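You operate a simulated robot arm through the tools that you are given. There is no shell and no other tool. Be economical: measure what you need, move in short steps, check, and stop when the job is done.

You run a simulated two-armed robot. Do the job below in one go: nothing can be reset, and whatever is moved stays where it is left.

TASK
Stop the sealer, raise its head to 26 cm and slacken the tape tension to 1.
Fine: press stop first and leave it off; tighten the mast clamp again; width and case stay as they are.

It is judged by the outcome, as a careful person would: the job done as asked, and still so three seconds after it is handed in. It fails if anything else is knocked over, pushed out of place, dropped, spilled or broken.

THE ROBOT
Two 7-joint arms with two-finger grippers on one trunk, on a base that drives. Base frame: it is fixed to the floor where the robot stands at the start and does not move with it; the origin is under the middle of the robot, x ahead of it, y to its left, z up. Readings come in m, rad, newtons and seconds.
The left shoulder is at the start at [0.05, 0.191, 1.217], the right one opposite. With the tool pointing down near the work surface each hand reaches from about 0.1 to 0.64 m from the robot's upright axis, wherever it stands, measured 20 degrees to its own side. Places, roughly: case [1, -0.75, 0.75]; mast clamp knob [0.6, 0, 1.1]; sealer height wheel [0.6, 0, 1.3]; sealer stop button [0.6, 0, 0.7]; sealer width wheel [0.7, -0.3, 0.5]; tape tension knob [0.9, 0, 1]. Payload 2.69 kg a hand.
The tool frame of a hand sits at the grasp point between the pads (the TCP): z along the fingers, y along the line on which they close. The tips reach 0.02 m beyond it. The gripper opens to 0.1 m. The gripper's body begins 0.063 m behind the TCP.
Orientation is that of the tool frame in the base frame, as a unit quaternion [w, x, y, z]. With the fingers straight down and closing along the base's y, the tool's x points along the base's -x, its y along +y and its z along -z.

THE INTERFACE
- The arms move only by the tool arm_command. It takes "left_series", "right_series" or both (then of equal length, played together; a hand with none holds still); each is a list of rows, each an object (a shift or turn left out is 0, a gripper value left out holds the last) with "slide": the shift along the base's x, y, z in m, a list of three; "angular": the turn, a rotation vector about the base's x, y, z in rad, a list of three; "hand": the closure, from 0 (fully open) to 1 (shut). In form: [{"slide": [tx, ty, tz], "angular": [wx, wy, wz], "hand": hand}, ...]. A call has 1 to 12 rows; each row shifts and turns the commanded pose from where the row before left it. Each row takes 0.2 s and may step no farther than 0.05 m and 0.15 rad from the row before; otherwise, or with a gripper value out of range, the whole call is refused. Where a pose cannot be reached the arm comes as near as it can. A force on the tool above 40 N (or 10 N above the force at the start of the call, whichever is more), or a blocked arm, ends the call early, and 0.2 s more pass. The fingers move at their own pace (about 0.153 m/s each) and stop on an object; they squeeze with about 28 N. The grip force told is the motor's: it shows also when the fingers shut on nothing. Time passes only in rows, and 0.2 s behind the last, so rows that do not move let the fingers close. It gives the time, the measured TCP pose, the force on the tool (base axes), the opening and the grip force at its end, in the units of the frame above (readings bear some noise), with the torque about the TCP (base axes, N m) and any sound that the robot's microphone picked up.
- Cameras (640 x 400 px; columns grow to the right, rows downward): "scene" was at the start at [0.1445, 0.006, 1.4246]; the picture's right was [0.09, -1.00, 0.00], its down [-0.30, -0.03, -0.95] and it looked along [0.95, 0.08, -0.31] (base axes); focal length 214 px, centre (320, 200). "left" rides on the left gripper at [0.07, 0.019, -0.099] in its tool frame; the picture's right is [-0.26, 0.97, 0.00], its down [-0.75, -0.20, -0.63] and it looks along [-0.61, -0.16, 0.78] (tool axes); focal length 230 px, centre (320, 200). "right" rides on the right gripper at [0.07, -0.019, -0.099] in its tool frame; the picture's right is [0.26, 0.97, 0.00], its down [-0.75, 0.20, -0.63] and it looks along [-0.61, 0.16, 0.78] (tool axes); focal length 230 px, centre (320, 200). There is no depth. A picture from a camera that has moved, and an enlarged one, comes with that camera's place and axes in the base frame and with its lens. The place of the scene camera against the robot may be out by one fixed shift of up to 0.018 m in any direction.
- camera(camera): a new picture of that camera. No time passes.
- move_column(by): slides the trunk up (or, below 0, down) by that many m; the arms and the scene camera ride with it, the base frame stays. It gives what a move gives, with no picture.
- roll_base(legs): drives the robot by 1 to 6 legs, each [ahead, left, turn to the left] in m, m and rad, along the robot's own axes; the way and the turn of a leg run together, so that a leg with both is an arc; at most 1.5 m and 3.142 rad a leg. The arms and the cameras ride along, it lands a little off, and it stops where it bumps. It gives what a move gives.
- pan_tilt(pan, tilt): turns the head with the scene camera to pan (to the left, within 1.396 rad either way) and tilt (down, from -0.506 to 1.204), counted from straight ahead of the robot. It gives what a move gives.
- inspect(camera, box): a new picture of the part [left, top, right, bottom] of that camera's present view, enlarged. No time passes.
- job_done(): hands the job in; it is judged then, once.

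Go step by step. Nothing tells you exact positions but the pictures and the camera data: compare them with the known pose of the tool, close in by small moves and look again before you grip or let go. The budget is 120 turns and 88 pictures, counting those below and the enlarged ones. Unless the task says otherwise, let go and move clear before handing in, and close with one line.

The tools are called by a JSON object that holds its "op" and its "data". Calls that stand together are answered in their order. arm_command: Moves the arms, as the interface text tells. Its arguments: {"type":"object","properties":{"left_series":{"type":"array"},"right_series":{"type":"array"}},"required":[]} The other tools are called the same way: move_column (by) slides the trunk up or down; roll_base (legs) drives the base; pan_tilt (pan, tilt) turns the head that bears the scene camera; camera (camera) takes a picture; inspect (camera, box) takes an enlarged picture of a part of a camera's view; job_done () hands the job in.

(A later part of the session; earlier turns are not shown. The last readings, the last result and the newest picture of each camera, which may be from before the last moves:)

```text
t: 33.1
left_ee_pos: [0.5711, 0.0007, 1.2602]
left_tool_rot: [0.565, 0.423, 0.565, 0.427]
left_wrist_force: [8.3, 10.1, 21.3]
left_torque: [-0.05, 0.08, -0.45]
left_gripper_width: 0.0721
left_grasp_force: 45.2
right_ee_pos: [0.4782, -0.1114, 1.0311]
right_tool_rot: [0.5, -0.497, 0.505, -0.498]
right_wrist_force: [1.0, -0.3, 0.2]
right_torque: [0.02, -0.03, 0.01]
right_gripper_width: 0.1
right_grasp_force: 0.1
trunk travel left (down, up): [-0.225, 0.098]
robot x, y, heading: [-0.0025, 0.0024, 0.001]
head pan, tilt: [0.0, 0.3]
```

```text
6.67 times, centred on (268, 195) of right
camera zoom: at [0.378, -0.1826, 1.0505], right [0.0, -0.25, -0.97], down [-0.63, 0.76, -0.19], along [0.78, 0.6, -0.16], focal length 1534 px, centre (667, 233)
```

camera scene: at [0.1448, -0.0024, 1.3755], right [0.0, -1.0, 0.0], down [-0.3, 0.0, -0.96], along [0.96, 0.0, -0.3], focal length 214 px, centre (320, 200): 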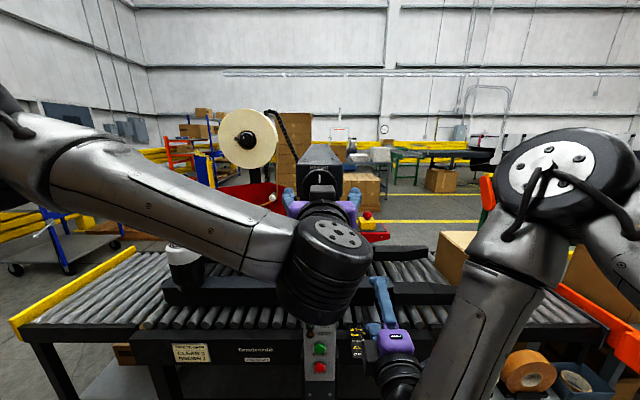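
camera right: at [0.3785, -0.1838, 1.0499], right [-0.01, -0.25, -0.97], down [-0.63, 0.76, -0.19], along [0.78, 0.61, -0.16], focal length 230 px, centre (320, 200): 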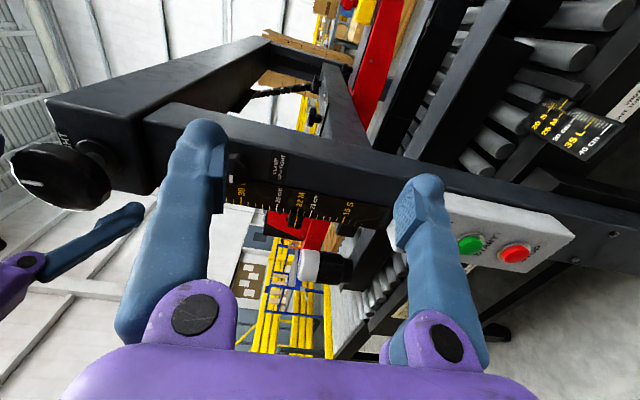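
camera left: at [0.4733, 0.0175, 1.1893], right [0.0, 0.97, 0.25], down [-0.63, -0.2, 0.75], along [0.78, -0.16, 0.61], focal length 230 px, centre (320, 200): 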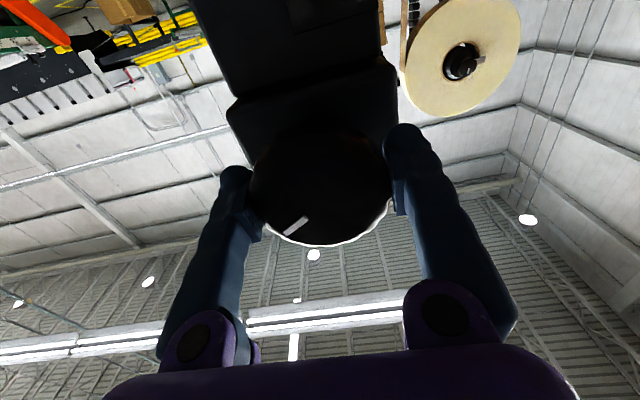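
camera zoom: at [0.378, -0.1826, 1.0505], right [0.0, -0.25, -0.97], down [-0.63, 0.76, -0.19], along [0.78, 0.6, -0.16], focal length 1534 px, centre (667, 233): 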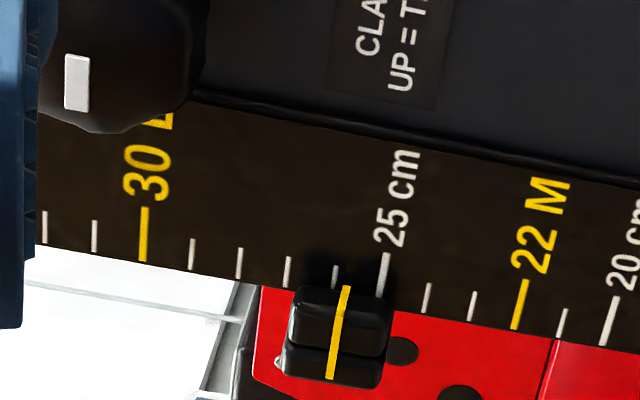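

It reads about 25.7 cm. I'll turn 0.19 rad more.

{"op": "arm_command", "data": {"left_series": [{"angular": [0.1, 0, 0]}, {"angular": [0.09, 0, 0]}, {}, {}]}}

{"op": "inspect", "data": {"camera": "right", "box": [236, 175, 300, 215]}}

```text
t: 34.1
left_ee_pos: [0.572, 0.0017, 1.2597]
left_tool_rot: [0.523, 0.474, 0.522, 0.478]
left_wrist_force: [5.8, 9.7, 20.4]
left_torque: [-0.05, 0.31, 0.11]
left_gripper_width: 0.0722
left_grasp_force: 45.4
right_ee_pos: [0.4777, -0.1119, 1.0317]
right_tool_rot: [0.5, -0.496, 0.505, -0.498]
right_wrist_force: [0.1, -0.4, 0.4]
right_torque: [0.0, -0.03, -0.01]
right_gripper_width: 0.1
right_grasp_force: 0.2
trunk travel left (down, up): [-0.225, 0.098]
robot x, y, heading: [0.0004, -0.0041, 0.001]
head pan, tilt: [0.0, 0.3]
```

```text
10.00 times, centred on (268, 195) of right
camera zoom: at [0.3778, -0.1825, 1.0505], right [0.0, -0.25, -0.97], down [-0.63, 0.76, -0.19], along [0.78, 0.6, -0.16], focal length 2301 px, centre (840, 250)
```

zoom: 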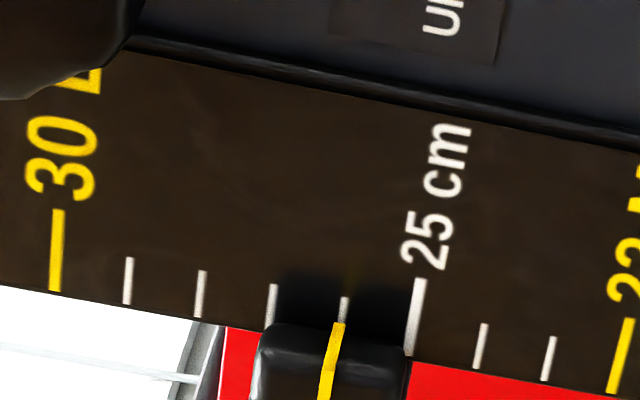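

It reads 26.0 cm. While the left hand holds the wheel, I'll bring the right hand back to the clamp.

{"op": "arm_command", "data": {"right_series": [{"slide": [0.01, 0.02, 0.026]}, {"slide": [0.01, 0.025, 0.026]}, {"slide": [0.01, 0.025, 0.026]}, {"slide": [0.012, 0.0165, 0.001]}, {}]}}

{"op": "camera", "data": {"camera": "right"}}

{"op": "camera", "data": {"camera": "scene"}}

```text
t: 35.3
left_ee_pos: [0.5715, 0.0006, 1.2604]
left_tool_rot: [0.523, 0.475, 0.522, 0.478]
left_wrist_force: [6.4, 11.0, 21.1]
left_torque: [-0.03, 0.17, -0.07]
left_gripper_width: 0.0718
left_grasp_force: 44.8
right_ee_pos: [0.5216, -0.0238, 1.1098]
right_tool_rot: [0.501, -0.498, 0.503, -0.498]
right_wrist_force: [0.1, 0.3, 0.4]
right_torque: [0.0, -0.01, 0.0]
right_gripper_width: 0.0998
right_grasp_force: 0.1
trunk travel left (down, up): [-0.225, 0.098]
robot x, y, heading: [-0.0001, 0.0023, -0.003]
head pan, tilt: [0.0, 0.3]
```

```text
49 pictures are left
camera right: at [0.4218, -0.0956, 1.1279], right [0.0, -0.25, -0.97], down [-0.63, 0.75, -0.19], along [0.78, 0.61, -0.16], focal length 230 px, centre (320, 200)
```

right: 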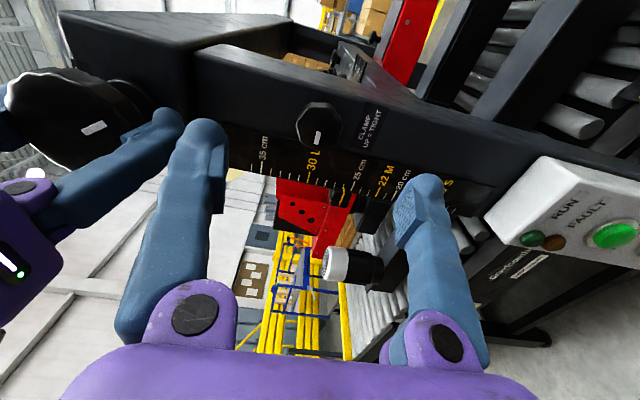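

```text
48 pictures are left
camera scene: at [0.1438, -0.0001, 1.3757], right [0.0, -1.0, 0.0], down [-0.29, 0.0, -0.96], along [0.96, 0.0, -0.29], focal length 214 px, centre (320, 200)
```

scene: 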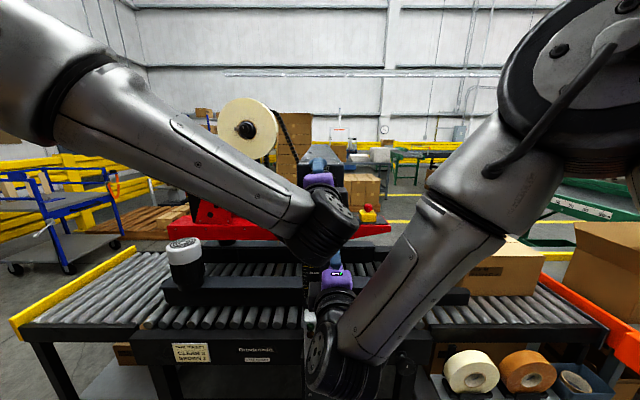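

Clearances look fine. I'll advance onto the clamp knob and grip it.

{"op": "arm_command", "data": {"right_series": [{"slide": [0.04, -0.001, 0.001]}, {"slide": [0.03, 0, 0]}, {"slide": [0.014, 0, 0]}, {}, {"hand": 1}, {}, {}]}}

{"op": "camera", "data": {"camera": "right"}}

```text
t: 36.9
left_ee_pos: [0.571, 0.0028, 1.2592]
left_tool_rot: [0.523, 0.475, 0.523, 0.478]
left_wrist_force: [1.4, 10.4, 24.0]
left_torque: [-0.05, 0.35, 0.1]
left_gripper_width: 0.072
left_grasp_force: 45.4
right_ee_pos: [0.6055, -0.0264, 1.1098]
right_tool_rot: [0.5, -0.498, 0.503, -0.499]
right_wrist_force: [6.5, 1.8, -3.1]
right_torque: [-0.04, 0.0, 0.09]
right_gripper_width: 0.0323
right_grasp_force: 44.6
trunk travel left (down, up): [-0.225, 0.098]
robot x, y, heading: [0.0024, 0.0008, -0.001]
head pan, tilt: [0.0, 0.3]
```

```text
47 pictures are left
camera right: at [0.5051, -0.097, 1.1286], right [0.0, -0.25, -0.97], down [-0.63, 0.75, -0.19], along [0.78, 0.61, -0.16], focal length 230 px, centre (320, 200)
```

right: 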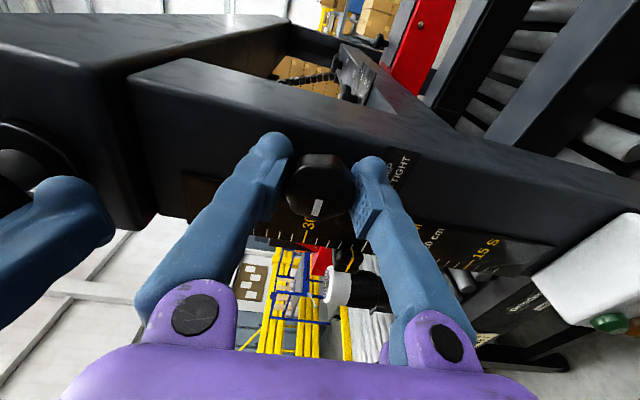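

Gripped. I'll turn the clamp back right by a quarter turn, to up = tight.

{"op": "arm_command", "data": {"right_series": [{"angular": [0.131, 0, 0]}, {"angular": [0.131, 0, 0]}, {"angular": [0.131, 0, 0]}, {"angular": [0.131, 0, 0]}, {"angular": [0.131, 0, 0]}, {"angular": [0.131, 0, 0]}, {"angular": [0.131, 0, 0]}, {"angular": [0.131, 0, 0]}, {"angular": [0.131, 0, 0]}, {"angular": [0.131, 0, 0]}, {"angular": [0.131, 0, 0]}, {"angular": [0.131, 0, 0]}]}}

{"op": "camera", "data": {"camera": "right"}}

```text
t: 39.4
left_ee_pos: [0.5723, 0.002, 1.2601]
left_tool_rot: [0.523, 0.476, 0.521, 0.478]
left_wrist_force: [-5.0, 5.9, 0.6]
left_torque: [0.0, -0.14, -1.02]
left_gripper_width: 0.0721
left_grasp_force: 45.4
right_ee_pos: [0.605, -0.025, 1.109]
right_tool_rot: [0.704, -0.034, 0.709, -0.03]
right_wrist_force: [3.8, 3.7, -0.2]
right_torque: [0.05, 0.16, -0.17]
right_gripper_width: 0.0325
right_grasp_force: 45.1
trunk travel left (down, up): [-0.225, 0.098]
robot x, y, heading: [-0.001, 0.0019, 0.0]
head pan, tilt: [0.0, 0.3]
stopped in row 12 (right hand): the force on the tool passed its limit at 40 N (the readings are from after the stop); the commanded pose is now the measured one
```

```text
46 pictures are left
camera right: at [0.5049, -0.052, 1.0424], right [-0.01, 0.94, -0.34], down [-0.63, 0.26, 0.73], along [0.78, 0.22, 0.58], focal length 230 px, centre (320, 200)
```

right: 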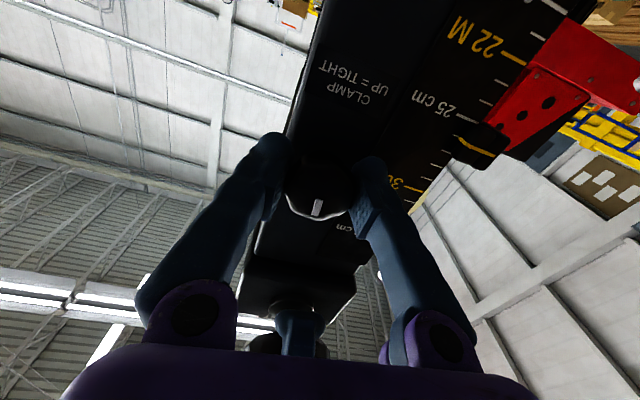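

The turn stopped about 5° short of upright because a force limit tripped. I'll look for hand-to-hand contact.

{"op": "camera", "data": {"camera": "scene"}}

{"op": "camera", "data": {"camera": "left"}}

```text
45 pictures are left
camera scene: at [0.1448, 0.0, 1.3754], right [0.0, -1.0, 0.0], down [-0.3, 0.0, -0.96], along [0.96, 0.0, -0.3], focal length 214 px, centre (320, 200)
```

scene: 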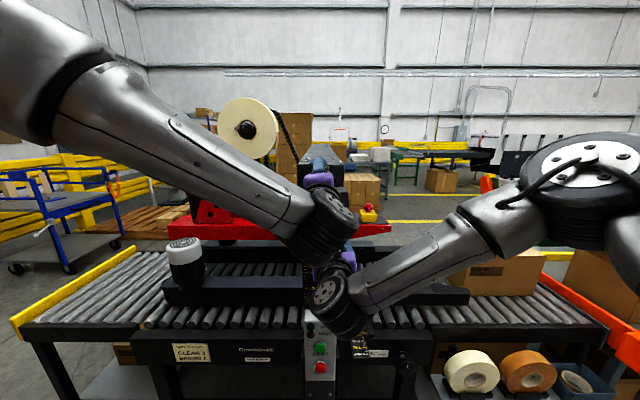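

```text
44 pictures are left
camera left: at [0.4727, 0.0717, 1.272], right [0.0, -0.17, 0.99], down [-0.63, -0.77, -0.13], along [0.78, -0.62, -0.1], focal length 230 px, centre (320, 200)
```

left: 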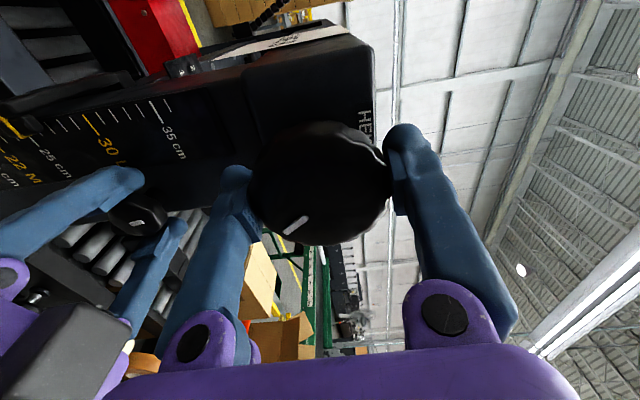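

The two wrists appear to touch. I'll free the left hand from the wheel and take it back and up, then finish the clamp.

{"op": "arm_command", "data": {"left_series": [{"hand": 0}, {}, {}, {"slide": [-0.02, 0, 0.003]}, {"slide": [-0.03, 0, 0.005]}, {"slide": [-0.01, 0.02, 0.04]}, {"slide": [0, 0.03, 0.04]}, {"slide": [0, 0.03, 0.03]}, {}]}}

{"op": "inspect", "data": {"camera": "right", "box": [320, 0, 560, 220]}}

```text
t: 41.4
left_ee_pos: [0.5122, 0.0807, 1.3783]
left_tool_rot: [0.523, 0.476, 0.522, 0.477]
left_wrist_force: [0.3, 0.5, 0.6]
left_torque: [0.0, 0.03, 0.01]
left_gripper_width: 0.1002
left_grasp_force: 0.0
right_ee_pos: [0.6048, -0.0257, 1.1095]
right_tool_rot: [0.704, -0.035, 0.709, -0.031]
right_wrist_force: [3.3, 12.3, 1.9]
right_torque: [0.04, 0.06, 0.18]
right_gripper_width: 0.0323
right_grasp_force: 44.8
trunk travel left (down, up): [-0.225, 0.098]
robot x, y, heading: [0.0008, 0.0006, -0.001]
head pan, tilt: [0.0, 0.3]
```

```text
1.82 times, centred on (440, 110) of right
camera zoom: at [0.5049, -0.052, 1.0424], right [-0.01, 0.94, -0.35], down [-0.63, 0.26, 0.73], along [0.78, 0.22, 0.58], focal length 418 px, centre (102, 364)
```

zoom: 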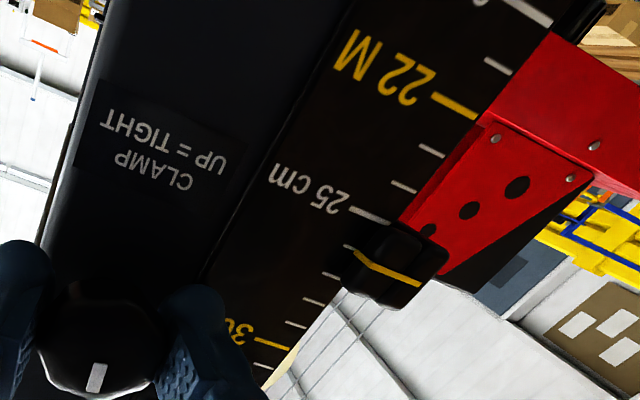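

The height held. I'll finish the clamp turn the last 0.1 rad and see.

{"op": "arm_command", "data": {"right_series": [{"angular": [0.05, 0, 0]}, {"angular": [0.05, 0, 0]}, {}]}}

{"op": "inspect", "data": {"camera": "right", "box": [240, 30, 480, 250]}}

```text
t: 42.2
left_ee_pos: [0.5126, 0.081, 1.3776]
left_tool_rot: [0.524, 0.476, 0.521, 0.477]
left_wrist_force: [0.7, 0.3, -0.7]
left_torque: [0.0, -0.03, 0.03]
left_gripper_width: 0.1001
left_grasp_force: 0.1
right_ee_pos: [0.606, -0.0251, 1.1078]
right_tool_rot: [0.704, 0.001, 0.71, 0.006]
right_wrist_force: [6.1, 15.0, 2.8]
right_torque: [-0.01, 0.0, 0.17]
right_gripper_width: 0.0323
right_grasp_force: 45.2
trunk travel left (down, up): [-0.225, 0.098]
robot x, y, heading: [0.0033, 0.0016, 0.001]
head pan, tilt: [0.0, 0.3]
```

```text
1.82 times, centred on (360, 140) of right
camera zoom: at [0.505, -0.0451, 1.0402], right [-0.01, 0.97, -0.25], down [-0.63, 0.19, 0.76], along [0.78, 0.16, 0.6], focal length 418 px, centre (247, 309)
```

zoom: 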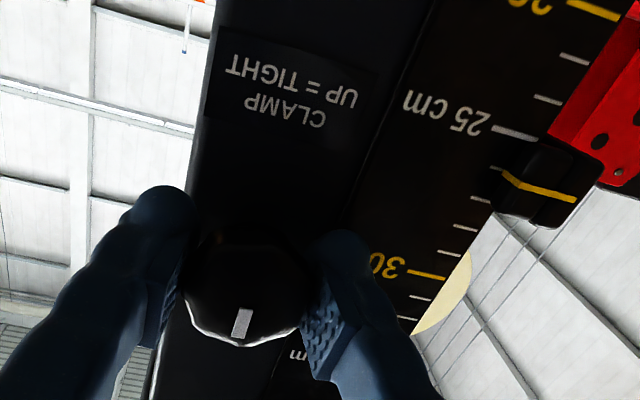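

Clamp index is back to upright. I'll release, back the right hand off and down, move the left hand aside, and check the scale and clamp.

{"op": "arm_command", "data": {"right_series": [{"hand": 0}, {}, {}, {"slide": [-0.04, 0, 0]}, {"slide": [-0.04, 0, 0]}, {"slide": [-0.04, -0.03, -0.01]}, {"slide": [0, -0.04, -0.03]}, {"slide": [0, -0.04, -0.03]}, {"slide": [0, -0.04, -0.03]}, {"slide": [0, -0.03, 0]}, {}], "left_series": [{"slide": [0, 0.04, 0]}, {"slide": [0, 0.04, 0]}, {"slide": [0, 0.04, 0]}, {"slide": [0, 0.04, 0]}, {}, {}, {}, {}, {}, {}, {}]}}

{"op": "inspect", "data": {"camera": "scene", "box": [260, 160, 400, 260]}}

{"op": "camera", "data": {"camera": "scene"}}

{"op": "camera", "data": {"camera": "right"}}

```text
refused: row 6 steps farther than a row can; nothing moved
```

```text
4.00 times, centred on (330, 210) of scene
camera zoom: at [0.1455, 0.0004, 1.3754], right [0.0, -1.0, 0.0], down [-0.3, 0.0, -0.96], along [0.96, 0.0, -0.3], focal length 858 px, centre (280, 160)
```

zoom: 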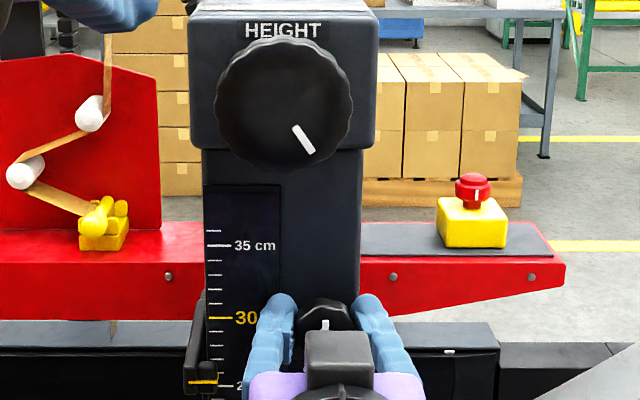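

```text
40 pictures are left
camera scene: at [0.1455, 0.0004, 1.3754], right [0.0, -1.0, 0.0], down [-0.3, 0.0, -0.96], along [0.96, 0.0, -0.3], focal length 214 px, centre (320, 200)
```

scene: 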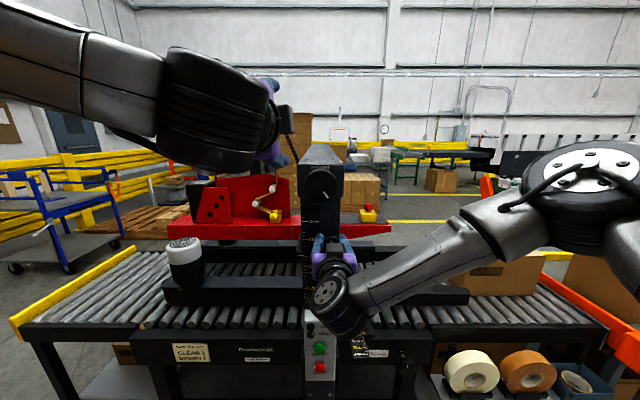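

```text
39 pictures are left
camera right: at [0.505, -0.0451, 1.0402], right [-0.01, 0.97, -0.25], down [-0.63, 0.19, 0.76], along [0.78, 0.16, 0.6], focal length 230 px, centre (320, 200)
```

right: 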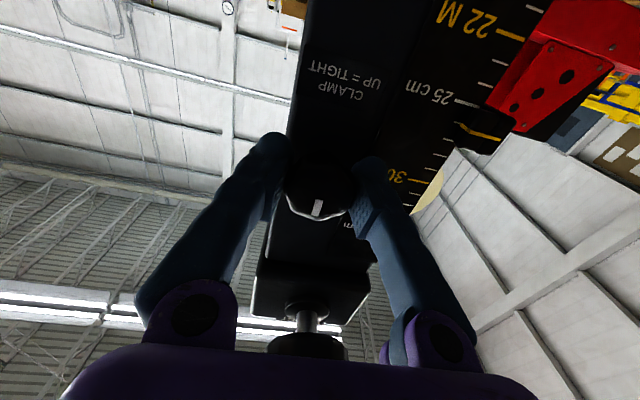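

One row was too long; I'll repeat with shorter steps.

{"op": "arm_command", "data": {"right_series": [{"hand": 0}, {}, {}, {"slide": [-0.04, 0, 0]}, {"slide": [-0.04, 0, 0]}, {"slide": [-0.03, -0.03, -0.01]}, {"slide": [0, -0.03, -0.03]}, {"slide": [0, -0.03, -0.03]}, {"slide": [0, -0.03, -0.03]}, {}], "left_series": [{"slide": [0, 0.04, 0]}, {"slide": [0, 0.04, 0]}, {"slide": [0, 0.04, 0]}, {"slide": [0, 0.04, 0]}, {}, {}, {}, {}, {}, {}]}}

{"op": "inspect", "data": {"camera": "scene", "box": [260, 200, 400, 300]}}

```text
t: 44.4
left_ee_pos: [0.5126, 0.2384, 1.3778]
left_tool_rot: [0.523, 0.476, 0.52, 0.479]
left_wrist_force: [0.0, -0.4, -0.3]
left_torque: [0.0, 0.0, 0.02]
left_gripper_width: 0.1
left_grasp_force: 0.1
right_ee_pos: [0.488, -0.1103, 1.0352]
right_tool_rot: [0.704, 0.002, 0.71, 0.004]
right_wrist_force: [0.5, 0.3, 0.0]
right_torque: [-0.02, -0.05, 0.02]
right_gripper_width: 0.0998
right_grasp_force: 0.0
right hand out of reach, approached as far as the arm can: row 8, 9
trunk travel left (down, up): [-0.225, 0.098]
robot x, y, heading: [0.0004, -0.0001, 0.005]
head pan, tilt: [0.0, 0.3]
```

```text
4.00 times, centred on (330, 250) of scene
camera zoom: at [0.1448, -0.0018, 1.3755], right [0.0, -1.0, 0.0], down [-0.3, 0.0, -0.96], along [0.96, 0.0, -0.3], focal length 858 px, centre (280, 0)
```

zoom: 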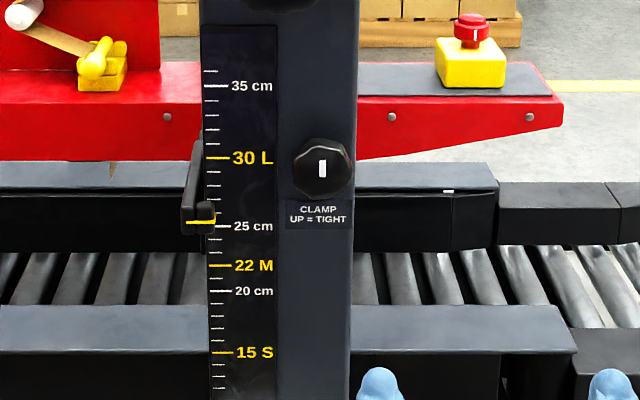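

The clamp is upright (tight) and the head reads 26. Next the tension knob: I'll shift the robot to the right to see the far side of the mast.

{"op": "roll_base", "data": {"legs": [[0, -0.35, 0]]}}

{"op": "pan_tilt", "data": {"pan": 0.4, "tilt": 0.4}}

{"op": "camera", "data": {"camera": "scene"}}

```text
t: 48.1
left_ee_pos: [0.5122, -0.1132, 1.3782]
left_tool_rot: [0.522, 0.476, 0.522, 0.478]
left_wrist_force: [-0.5, -1.0, 0.9]
left_torque: [-0.02, -0.01, 0.01]
left_gripper_width: 0.0998
left_grasp_force: 0.1
right_ee_pos: [0.4896, -0.4623, 1.0365]
right_tool_rot: [0.704, 0.001, 0.711, 0.006]
right_wrist_force: [-0.7, -0.3, 0.2]
right_torque: [-0.02, 0.01, 0.0]
right_gripper_width: 0.1001
right_grasp_force: 0.2
trunk travel left (down, up): [-0.225, 0.098]
robot x, y, heading: [0.0036, -0.3534, 0.001]
head pan, tilt: [0.0, 0.3]
```

```text
t: 49.0
left_ee_pos: [0.5119, -0.1132, 1.3791]
left_tool_rot: [0.522, 0.474, 0.522, 0.479]
left_wrist_force: [0.8, 0.3, -0.1]
left_torque: [0.03, 0.01, -0.02]
left_gripper_width: 0.1002
left_grasp_force: 0.0
right_ee_pos: [0.4883, -0.4628, 1.0367]
right_tool_rot: [0.704, 0.001, 0.711, 0.006]
right_wrist_force: [0.1, -0.7, 0.2]
right_torque: [0.01, 0.0, 0.05]
right_gripper_width: 0.0998
right_grasp_force: 0.0
trunk travel left (down, up): [-0.225, 0.098]
robot x, y, heading: [-0.0018, -0.3568, 0.004]
head pan, tilt: [0.4, 0.4]
```

```text
37 pictures are left
camera scene: at [0.1374, -0.3191, 1.3663], right [0.39, -0.92, 0.0], down [-0.36, -0.15, -0.92], along [0.85, 0.36, -0.39], focal length 214 px, centre (320, 200)
```

scene: 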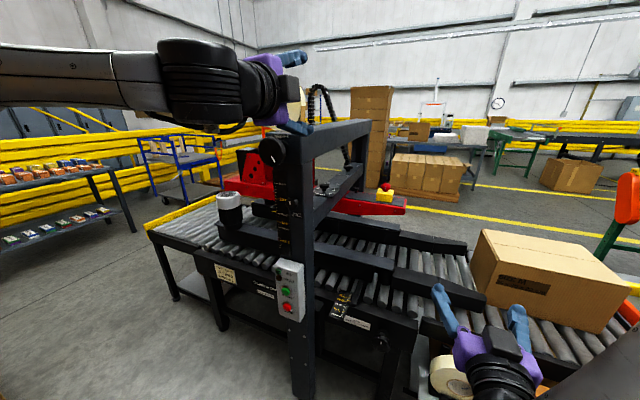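

{"op": "inspect", "data": {"camera": "scene", "box": [290, 165, 354, 205]}}

{"op": "inspect", "data": {"camera": "scene", "box": [250, 110, 420, 220]}}

```text
10.00 times, centred on (322, 185) of scene
camera zoom: at [0.1374, -0.3191, 1.3663], right [0.39, -0.92, 0.0], down [-0.36, -0.15, -0.92], along [0.85, 0.36, -0.39], focal length 2145 px, centre (300, 350)
```

zoom: 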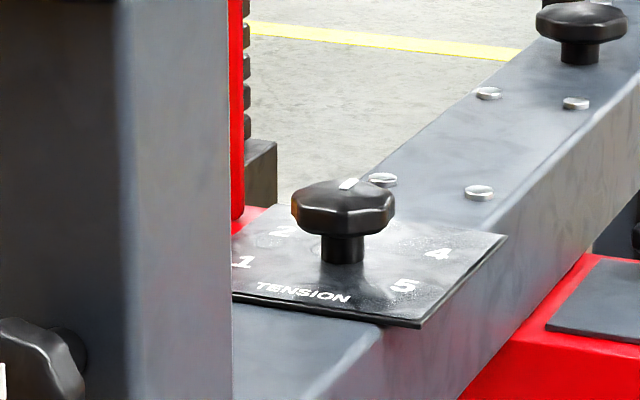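

```text
3.64 times, centred on (335, 165) of scene
camera zoom: at [0.1374, -0.3191, 1.3663], right [0.39, -0.92, 0.0], down [-0.36, -0.15, -0.92], along [0.85, 0.36, -0.39], focal length 780 px, centre (266, 327)
```

zoom: 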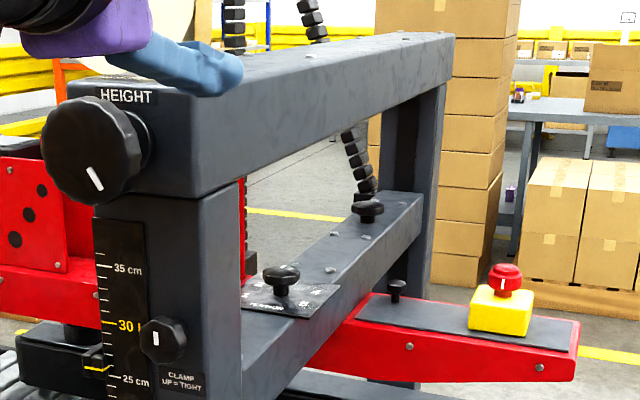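

The TENSION dial sits on the lower beam behind the mast: a vertical-axis knob, 1 at left-near, 2, (3), 4, 5 clockwise from above, currently near 3. It must be gripped from the right side, under the upper beam. I'll tuck the left hand back and drive ahead carefully.

{"op": "arm_command", "data": {"left_series": [{"slide": [-0.03, -0.01, 0.02]}, {"slide": [-0.03, -0.01, 0.02]}, {"slide": [-0.03, -0.01, 0.02]}, {"slide": [-0.01, -0.02, 0.01]}, {}]}}

{"op": "roll_base", "data": {"legs": [[0.15, 0, 0]]}}

{"op": "camera", "data": {"camera": "scene"}}

```text
t: 50.2
left_ee_pos: [0.4211, -0.1841, 1.4247]
left_tool_rot: [0.522, 0.475, 0.522, 0.479]
left_wrist_force: [0.8, -0.4, 0.5]
left_torque: [-0.01, 0.0, -0.02]
left_gripper_width: 0.1002
left_grasp_force: 0.1
left hand out of reach, approached as far as the arm can: row 2, 3
right_ee_pos: [0.4893, -0.4614, 1.0368]
right_tool_rot: [0.704, 0.001, 0.71, 0.006]
right_wrist_force: [-0.2, 0.4, 0.2]
right_torque: [-0.03, 0.05, 0.0]
right_gripper_width: 0.1002
right_grasp_force: 0.0
trunk travel left (down, up): [-0.225, 0.098]
robot x, y, heading: [0.001, -0.3507, -0.0]
head pan, tilt: [0.4, 0.4]
```

```text
t: 51.5
left_ee_pos: [0.5717, -0.1841, 1.4229]
left_tool_rot: [0.521, 0.476, 0.522, 0.478]
left_wrist_force: [-0.4, 0.5, 0.3]
left_torque: [-0.02, 0.01, 0.0]
left_gripper_width: 0.1
left_grasp_force: 0.1
right_ee_pos: [0.6379, -0.4607, 1.0344]
right_tool_rot: [0.703, 0.002, 0.711, 0.006]
right_wrist_force: [0.5, -0.4, -0.4]
right_torque: [0.01, 0.03, 0.03]
right_gripper_width: 0.1002
right_grasp_force: 0.0
trunk travel left (down, up): [-0.225, 0.098]
robot x, y, heading: [0.1512, -0.3497, -0.0]
head pan, tilt: [0.4, 0.4]
```

```text
34 pictures are left
camera scene: at [0.2862, -0.3185, 1.3661], right [0.39, -0.92, 0.0], down [-0.36, -0.15, -0.92], along [0.85, 0.36, -0.39], focal length 214 px, centre (320, 200)
```

scene: 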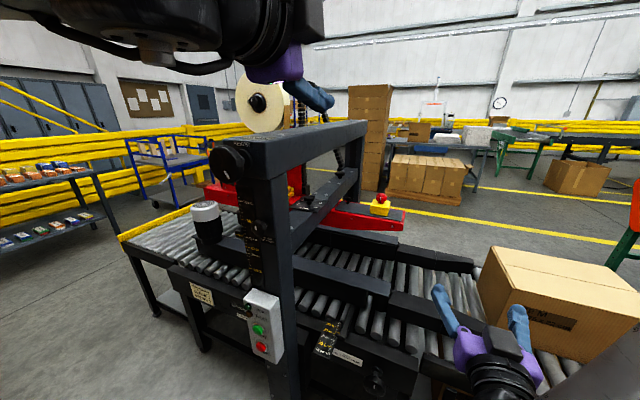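

No bump. The width wheel sticks out near [0.7, -0.32, 0.5], so I'll keep the base well short of it. Enlarging the dial for triangulation.

{"op": "inspect", "data": {"camera": "scene", "box": [280, 165, 360, 215]}}

```text
8.00 times, centred on (320, 190) of scene
camera zoom: at [0.2862, -0.3185, 1.3661], right [0.39, -0.92, 0.0], down [-0.36, -0.15, -0.92], along [0.85, 0.36, -0.39], focal length 1716 px, centre (320, 280)
```

zoom: 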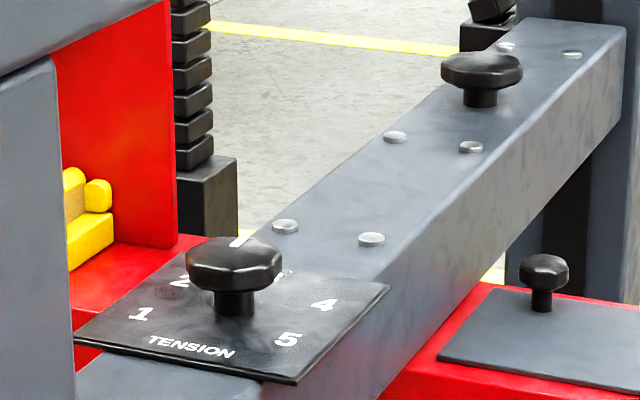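

The tension knob is at about [0.95, 0.006, 1.048], plate top about 1.02, index near 3; numbers are about 55° apart, so 1 is roughly 110° left (counterclockwise). I'll turn the base left so the right hand points toward it.

{"op": "roll_base", "data": {"legs": [[0, 0, 0.6]]}}

{"op": "pan_tilt", "data": {"pan": -0.1, "tilt": 0.45}}

{"op": "camera", "data": {"camera": "scene"}}

{"op": "camera", "data": {"camera": "right"}}

```text
t: 53.6
left_ee_pos: [0.3995, 0.0245, 1.4248]
left_tool_rot: [0.358, 0.299, 0.639, 0.611]
left_wrist_force: [0.4, 0.4, 0.2]
left_torque: [-0.01, -0.02, -0.05]
left_gripper_width: 0.0999
left_grasp_force: 0.0
right_ee_pos: [0.6131, -0.1675, 1.0364]
right_tool_rot: [0.67, -0.21, 0.679, 0.214]
right_wrist_force: [0.4, -0.2, 0.0]
right_torque: [0.01, -0.02, -0.02]
right_gripper_width: 0.0998
right_grasp_force: 0.1
trunk travel left (down, up): [-0.225, 0.098]
robot x, y, heading: [0.1506, -0.3538, 0.606]
head pan, tilt: [0.4, 0.4]
```

```text
t: 54.5
left_ee_pos: [0.3999, 0.0246, 1.4244]
left_tool_rot: [0.357, 0.299, 0.639, 0.612]
left_wrist_force: [0.2, -0.5, 1.1]
left_torque: [0.01, 0.01, -0.03]
left_gripper_width: 0.0999
left_grasp_force: 0.1
right_ee_pos: [0.612, -0.1664, 1.036]
right_tool_rot: [0.67, -0.209, 0.679, 0.214]
right_wrist_force: [0.6, 0.4, 0.8]
right_torque: [0.0, -0.01, -0.03]
right_gripper_width: 0.1003
right_grasp_force: 0.0
trunk travel left (down, up): [-0.225, 0.098]
robot x, y, heading: [0.1496, -0.3514, 0.603]
head pan, tilt: [-0.099, 0.45]
```

```text
32 pictures are left
camera scene: at [0.2733, -0.2876, 1.3616], right [0.49, -0.87, 0.0], down [-0.38, -0.21, -0.9], along [0.79, 0.44, -0.44], focal length 214 px, centre (320, 200)
```

scene: 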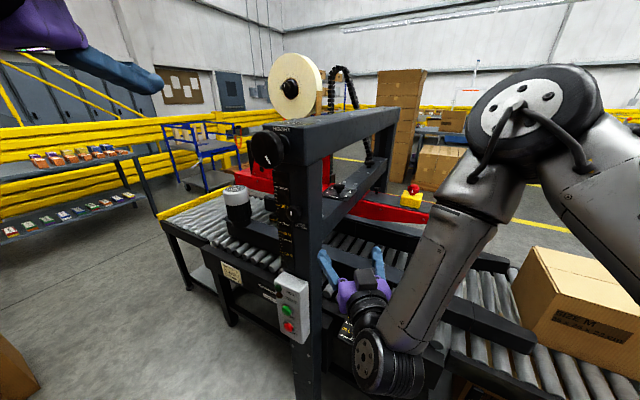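

```text
31 pictures are left
camera right: at [0.5402, -0.2386, 0.9673], right [-0.56, 0.79, -0.25], down [-0.62, -0.2, 0.76], along [0.55, 0.58, 0.6], focal length 230 px, centre (320, 200)
```

right: 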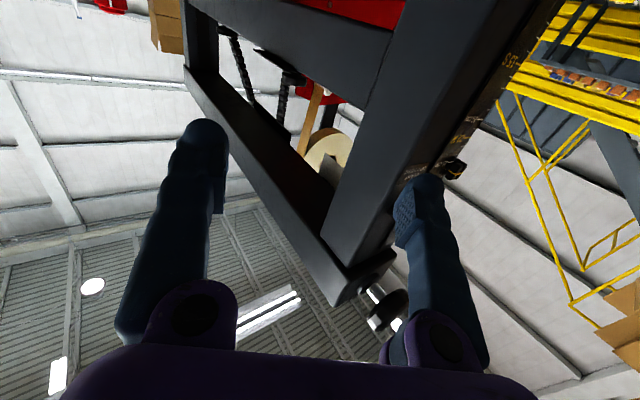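

Room is fine. I'll shift the base 0.1 m ahead (in x) and re-view the dial.

{"op": "roll_base", "data": {"legs": [[0.0824, -0.0567, 0]]}}

{"op": "inspect", "data": {"camera": "scene", "box": [280, 140, 440, 240]}}

```text
t: 55.7
left_ee_pos: [0.4983, 0.0244, 1.4245]
left_tool_rot: [0.357, 0.299, 0.639, 0.612]
left_wrist_force: [0.3, -0.4, 0.3]
left_torque: [-0.04, -0.03, 0.0]
left_gripper_width: 0.1001
left_grasp_force: 0.2
right_ee_pos: [0.7118, -0.1665, 1.035]
right_tool_rot: [0.67, -0.209, 0.679, 0.214]
right_wrist_force: [-0.3, -0.1, -0.9]
right_torque: [0.01, -0.07, -0.03]
right_gripper_width: 0.1
right_grasp_force: 0.1
trunk travel left (down, up): [-0.225, 0.098]
robot x, y, heading: [0.2439, -0.3517, 0.603]
head pan, tilt: [-0.099, 0.45]
```

```text
4.00 times, centred on (360, 190) of scene
camera zoom: at [0.3716, -0.2872, 1.3615], right [0.48, -0.88, 0.0], down [-0.38, -0.21, -0.9], along [0.79, 0.44, -0.44], focal length 858 px, centre (160, 240)
```

zoom: 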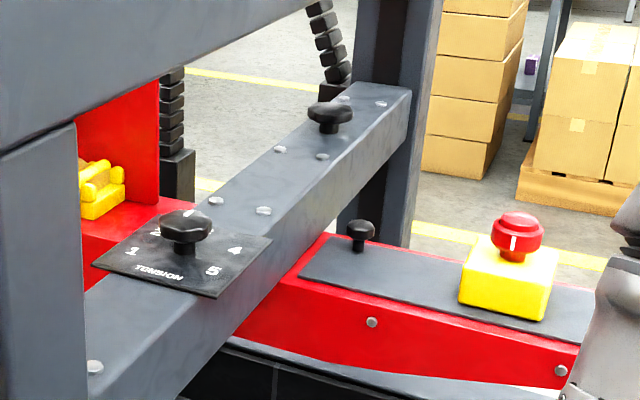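

Triangulation again gives [0.945, 0.004, 1.05]. I'll take the open right hand to 0.1 m short of the knob.

{"op": "arm_command", "data": {"right_series": [{"slide": [0.0375, 0.0285, 0.008]}, {"slide": [0.0375, 0.0285, 0.008]}, {"slide": [0.0375, 0.0285, 0]}, {"slide": [0.0375, 0.0285, 0]}, {}]}}

{"op": "camera", "data": {"camera": "right"}}

{"op": "inspect", "data": {"camera": "scene", "box": [260, 150, 420, 250]}}

```text
t: 56.9
left_ee_pos: [0.4972, 0.0251, 1.4251]
left_tool_rot: [0.358, 0.299, 0.638, 0.612]
left_wrist_force: [0.4, 0.5, 0.7]
left_torque: [-0.02, -0.02, -0.01]
left_gripper_width: 0.1
left_grasp_force: 0.1
right_ee_pos: [0.8403, -0.0353, 1.0651]
right_tool_rot: [0.669, -0.207, 0.682, 0.211]
right_wrist_force: [0.3, -0.2, 0.1]
right_torque: [0.01, -0.03, -0.01]
right_gripper_width: 0.1
right_grasp_force: 0.0
right hand out of reach, approached as far as the arm can: row 1, 2, 3, 4
trunk travel left (down, up): [-0.225, 0.098]
robot x, y, heading: [0.2462, -0.3524, 0.605]
head pan, tilt: [-0.099, 0.45]
```

```text
29 pictures are left
camera right: at [0.7669, -0.1074, 0.9968], right [-0.55, 0.8, -0.25], down [-0.62, -0.19, 0.76], along [0.56, 0.57, 0.6], focal length 230 px, centre (320, 200)
```

right: 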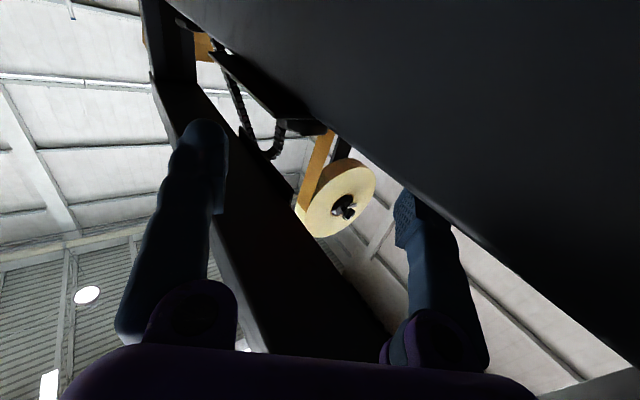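

```text
4.00 times, centred on (340, 200) of scene
camera zoom: at [0.3705, -0.2875, 1.3617], right [0.48, -0.88, 0.0], down [-0.38, -0.21, -0.9], along [0.79, 0.44, -0.43], focal length 858 px, centre (240, 200)
```

zoom: 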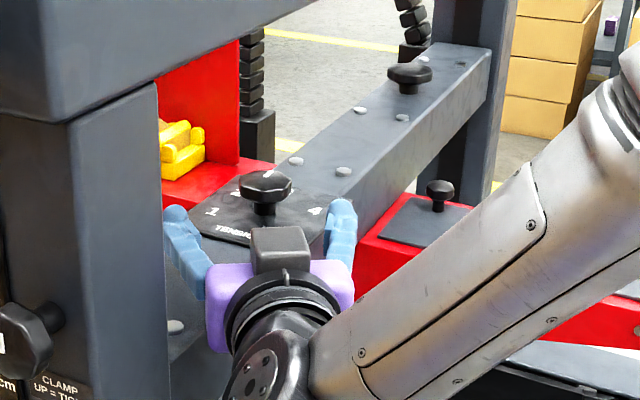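

The arm got stuck on a joint limit (the hand sits too far to the robot's right for this posture). Before moving the base closer I'll back the hand off and check the base clearance by looking down.

{"op": "arm_command", "data": {"right_series": [{"slide": [-0.03, -0.03, 0]}, {"slide": [-0.03, -0.03, 0]}, {"slide": [-0.03, -0.03, 0]}, {}]}}

{"op": "pan_tilt", "data": {"pan": -0.5, "tilt": 1.2}}

{"op": "camera", "data": {"camera": "scene"}}

```text
t: 57.9
left_ee_pos: [0.4973, 0.0254, 1.4239]
left_tool_rot: [0.357, 0.299, 0.639, 0.612]
left_wrist_force: [-0.7, -0.4, 0.7]
left_torque: [0.01, -0.02, 0.01]
left_gripper_width: 0.1
left_grasp_force: 0.0
right_ee_pos: [0.7515, -0.1246, 1.0648]
right_tool_rot: [0.671, -0.208, 0.679, 0.213]
right_wrist_force: [-0.3, 0.0, -0.2]
right_torque: [-0.02, 0.0, -0.01]
right_gripper_width: 0.0998
right_grasp_force: 0.1
trunk travel left (down, up): [-0.225, 0.098]
robot x, y, heading: [0.2407, -0.3511, 0.603]
head pan, tilt: [-0.099, 0.45]
```

```text
t: 59.0
left_ee_pos: [0.497, 0.025, 1.4233]
left_tool_rot: [0.357, 0.299, 0.639, 0.612]
left_wrist_force: [0.2, 0.2, -0.1]
left_torque: [0.01, 0.02, -0.03]
left_gripper_width: 0.0999
left_grasp_force: 0.1
right_ee_pos: [0.7524, -0.1255, 1.0647]
right_tool_rot: [0.671, -0.208, 0.679, 0.213]
right_wrist_force: [-0.4, -0.1, 0.5]
right_torque: [0.03, 0.01, 0.0]
right_gripper_width: 0.1
right_grasp_force: 0.1
trunk travel left (down, up): [-0.225, 0.098]
robot x, y, heading: [0.2443, -0.3524, 0.608]
head pan, tilt: [-0.499, 1.201]
```

```text
27 pictures are left
camera scene: at [0.346, -0.3258, 1.3035], right [0.11, -0.99, 0.0], down [-0.93, -0.1, -0.36], along [0.36, 0.04, -0.93], focal length 214 px, centre (320, 200)
```

scene: 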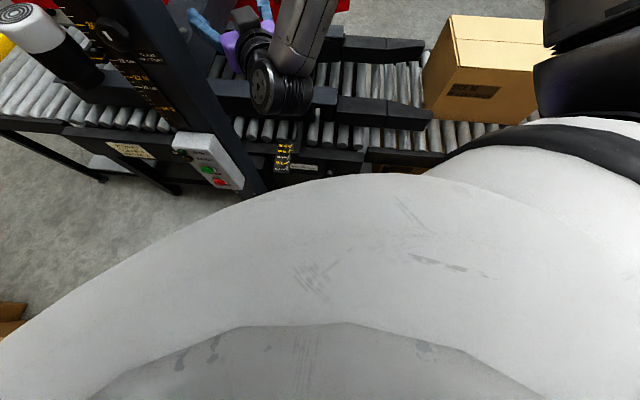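

Only the chest is visible (about 0.2 m radius). I'll shift the base a bit ahead and to its right in two small legs; the hand stays clear of the beam.

{"op": "roll_base", "data": {"legs": [[0.0, -0.09, 0], [0.04, 0, 0], [0.04, 0, 0]]}}

{"op": "pan_tilt", "data": {"pan": 0.1, "tilt": 0.5}}

{"op": "camera", "data": {"camera": "scene"}}

```text
t: 61.4
left_ee_pos: [0.6157, -0.0016, 1.4233]
left_tool_rot: [0.357, 0.298, 0.639, 0.612]
left_wrist_force: [0.7, 1.1, -0.8]
left_torque: [0.03, 0.0, 0.01]
left_gripper_width: 0.1
left_grasp_force: 0.0
right_ee_pos: [0.8698, -0.1509, 1.0626]
right_tool_rot: [0.67, -0.21, 0.679, 0.214]
right_wrist_force: [0.0, -0.6, 0.1]
right_torque: [0.02, -0.02, 0.01]
right_gripper_width: 0.0998
right_grasp_force: 0.0
trunk travel left (down, up): [-0.225, 0.098]
robot x, y, heading: [0.3631, -0.3812, 0.612]
head pan, tilt: [-0.499, 1.201]
```

```text
t: 62.5
left_ee_pos: [0.6141, -0.0038, 1.4237]
left_tool_rot: [0.357, 0.298, 0.639, 0.612]
left_wrist_force: [0.0, 0.1, -0.7]
left_torque: [-0.02, 0.02, 0.02]
left_gripper_width: 0.1002
left_grasp_force: 0.1
right_ee_pos: [0.8673, -0.153, 1.0637]
right_tool_rot: [0.67, -0.21, 0.679, 0.215]
right_wrist_force: [-0.1, -0.1, -0.1]
right_torque: [-0.01, 0.01, 0.0]
right_gripper_width: 0.1001
right_grasp_force: 0.0
trunk travel left (down, up): [-0.225, 0.098]
robot x, y, heading: [0.3635, -0.3823, 0.606]
head pan, tilt: [0.099, 0.499]
```

```text
26 pictures are left
camera scene: at [0.4765, -0.3011, 1.357], right [0.65, -0.76, 0.0], down [-0.37, -0.31, -0.88], along [0.67, 0.57, -0.48], focal length 214 px, centre (320, 200)
```

scene: 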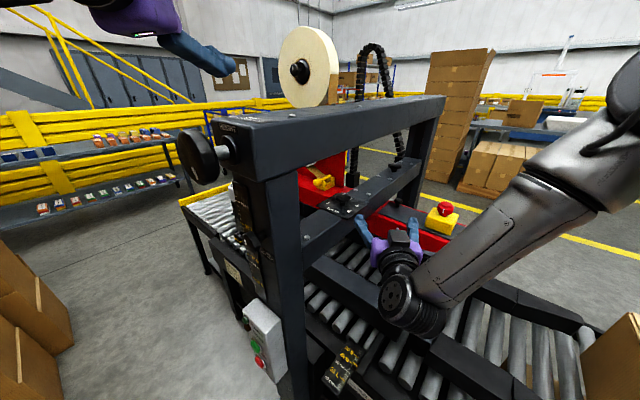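

The base went in without a bump. I'll line the hand up with the knob at 0.1 m standoff.

{"op": "arm_command", "data": {"right_series": [{"slide": [0, 0.03, -0.006]}, {"slide": [0, 0.04, -0.006]}, {"slide": [0, 0.03, -0.002]}, {}]}}

{"op": "inspect", "data": {"camera": "scene", "box": [290, 160, 450, 260]}}

{"op": "camera", "data": {"camera": "right"}}

```text
t: 63.5
left_ee_pos: [0.6144, -0.0034, 1.4239]
left_tool_rot: [0.356, 0.3, 0.639, 0.613]
left_wrist_force: [-0.4, -0.9, -0.6]
left_torque: [0.0, -0.02, -0.02]
left_gripper_width: 0.0998
left_grasp_force: 0.0
right_ee_pos: [0.8676, -0.0506, 1.0503]
right_tool_rot: [0.67, -0.21, 0.679, 0.214]
right_wrist_force: [-0.2, -1.0, 0.1]
right_torque: [0.02, 0.01, 0.03]
right_gripper_width: 0.1002
right_grasp_force: 0.2
trunk travel left (down, up): [-0.225, 0.098]
robot x, y, heading: [0.3632, -0.3775, 0.602]
head pan, tilt: [0.099, 0.499]
```

```text
4.00 times, centred on (370, 210) of scene
camera zoom: at [0.4765, -0.3014, 1.3571], right [0.65, -0.76, 0.0], down [-0.36, -0.31, -0.88], along [0.67, 0.57, -0.48], focal length 858 px, centre (120, 160)
```

zoom: 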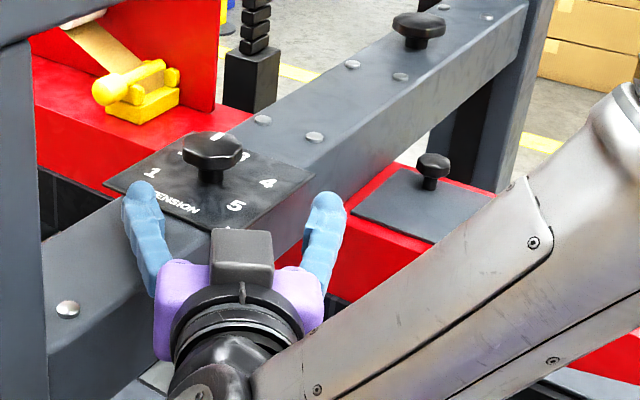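

```text
24 pictures are left
camera right: at [0.7944, -0.1249, 0.9813], right [-0.56, 0.79, -0.25], down [-0.62, -0.2, 0.76], along [0.55, 0.58, 0.6], focal length 230 px, centre (320, 200)
```

right: 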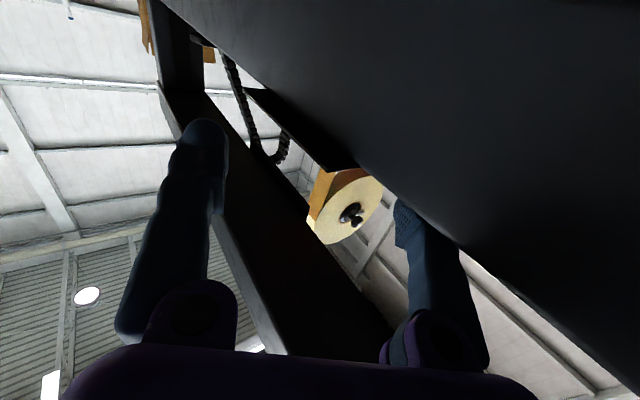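

Comparing fingertips and knob in the same picture, the knob lies about 12 mm left of the hand's line. I'll correct, go half-way and look again.

{"op": "arm_command", "data": {"right_series": [{"slide": [-0.0068, 0.0099, -0.002]}, {"slide": [0.0248, 0.017, 0]}, {"slide": [0.0165, 0.0113, 0]}, {}]}}

{"op": "inspect", "data": {"camera": "scene", "box": [300, 170, 396, 230]}}

```text
t: 64.1
left_ee_pos: [0.6152, -0.0039, 1.4246]
left_tool_rot: [0.356, 0.299, 0.639, 0.613]
left_wrist_force: [0.9, 0.8, -0.6]
left_torque: [0.01, -0.02, -0.02]
left_gripper_width: 0.0997
left_grasp_force: 0.0
right_ee_pos: [0.8821, -0.0275, 1.0479]
right_tool_rot: [0.671, -0.21, 0.677, 0.216]
right_wrist_force: [-6.6, -18.3, 7.3]
right_torque: [0.18, 0.16, 1.61]
right_gripper_width: 0.1
right_grasp_force: 0.1
trunk travel left (down, up): [-0.225, 0.098]
robot x, y, heading: [0.3662, -0.3806, 0.601]
head pan, tilt: [0.099, 0.499]
stopped in row 3 (right hand): the force on the tool passed its limit at 70 N (the readings are from after the stop); the commanded pose is now the measured one
```

```text
6.67 times, centred on (348, 200) of scene
camera zoom: at [0.4759, -0.3029, 1.3574], right [0.65, -0.76, 0.0], down [-0.36, -0.31, -0.88], along [0.67, 0.57, -0.48], focal length 1430 px, centre (133, 200)
```

zoom: 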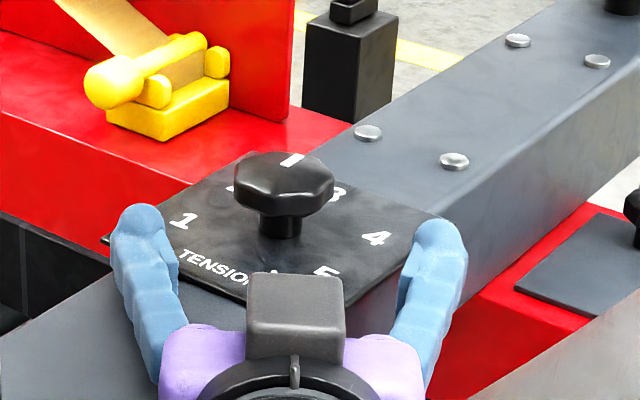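

The hand's underside touched the lower beam, so I'll back off and pitch the fingers about 30° downward so that the hand clears the beam from above.

{"op": "arm_command", "data": {"right_series": [{"slide": [-0.033, -0.0226, 0]}, {"slide": [-0.025, -0.03, 0.01]}, {"slide": [0, 0, 0.01], "angular": [-0.074, 0.108, 0]}, {"angular": [-0.074, 0.108, 0]}, {"angular": [-0.074, 0.108, 0]}, {"angular": [-0.074, 0.108, 0]}, {"angular": [-0.03, 0.04, 0]}, {}]}}

{"op": "camera", "data": {"camera": "scene"}}

{"op": "camera", "data": {"camera": "right"}}

```text
t: 65.9
left_ee_pos: [0.6144, -0.0041, 1.4235]
left_tool_rot: [0.357, 0.298, 0.64, 0.612]
left_wrist_force: [0.5, -0.3, 0.0]
left_torque: [0.0, 0.01, -0.01]
left_gripper_width: 0.0999
left_grasp_force: 0.1
right_ee_pos: [0.8239, -0.0788, 1.0668]
right_tool_rot: [0.45, -0.26, 0.842, 0.147]
right_wrist_force: [0.3, -0.2, -0.4]
right_torque: [-0.03, -0.03, -0.02]
right_gripper_width: 0.1001
right_grasp_force: 0.1
trunk travel left (down, up): [-0.225, 0.098]
robot x, y, heading: [0.3623, -0.3802, 0.604]
head pan, tilt: [0.099, 0.499]
```

```text
22 pictures are left
camera scene: at [0.4764, -0.3013, 1.3571], right [0.65, -0.76, 0.0], down [-0.36, -0.31, -0.88], along [0.67, 0.57, -0.48], focal length 214 px, centre (320, 200)
```

scene: 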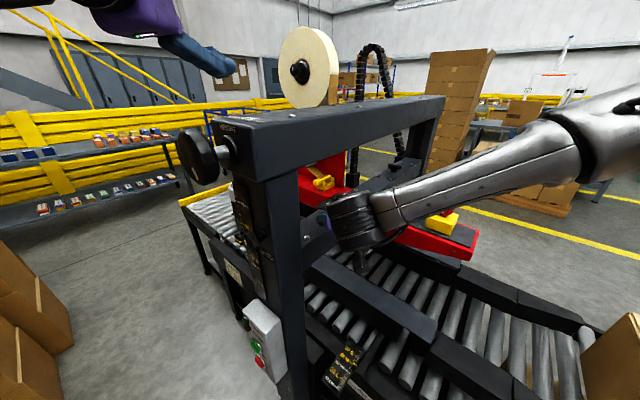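

```text
21 pictures are left
camera right: at [0.7345, -0.1639, 1.0629], right [-0.67, 0.72, -0.2], down [-0.2, 0.09, 0.98], along [0.72, 0.69, 0.08], focal length 230 px, centre (320, 200)
```

right: 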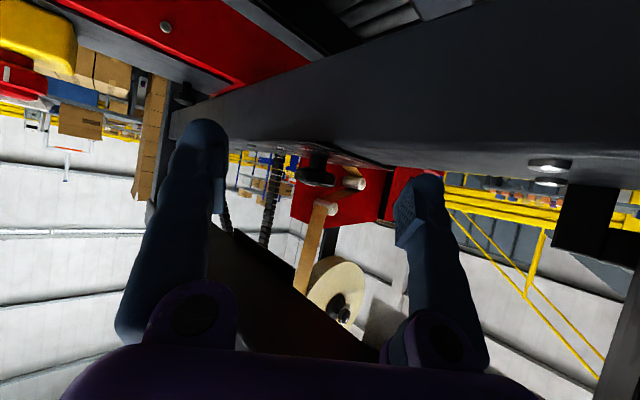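

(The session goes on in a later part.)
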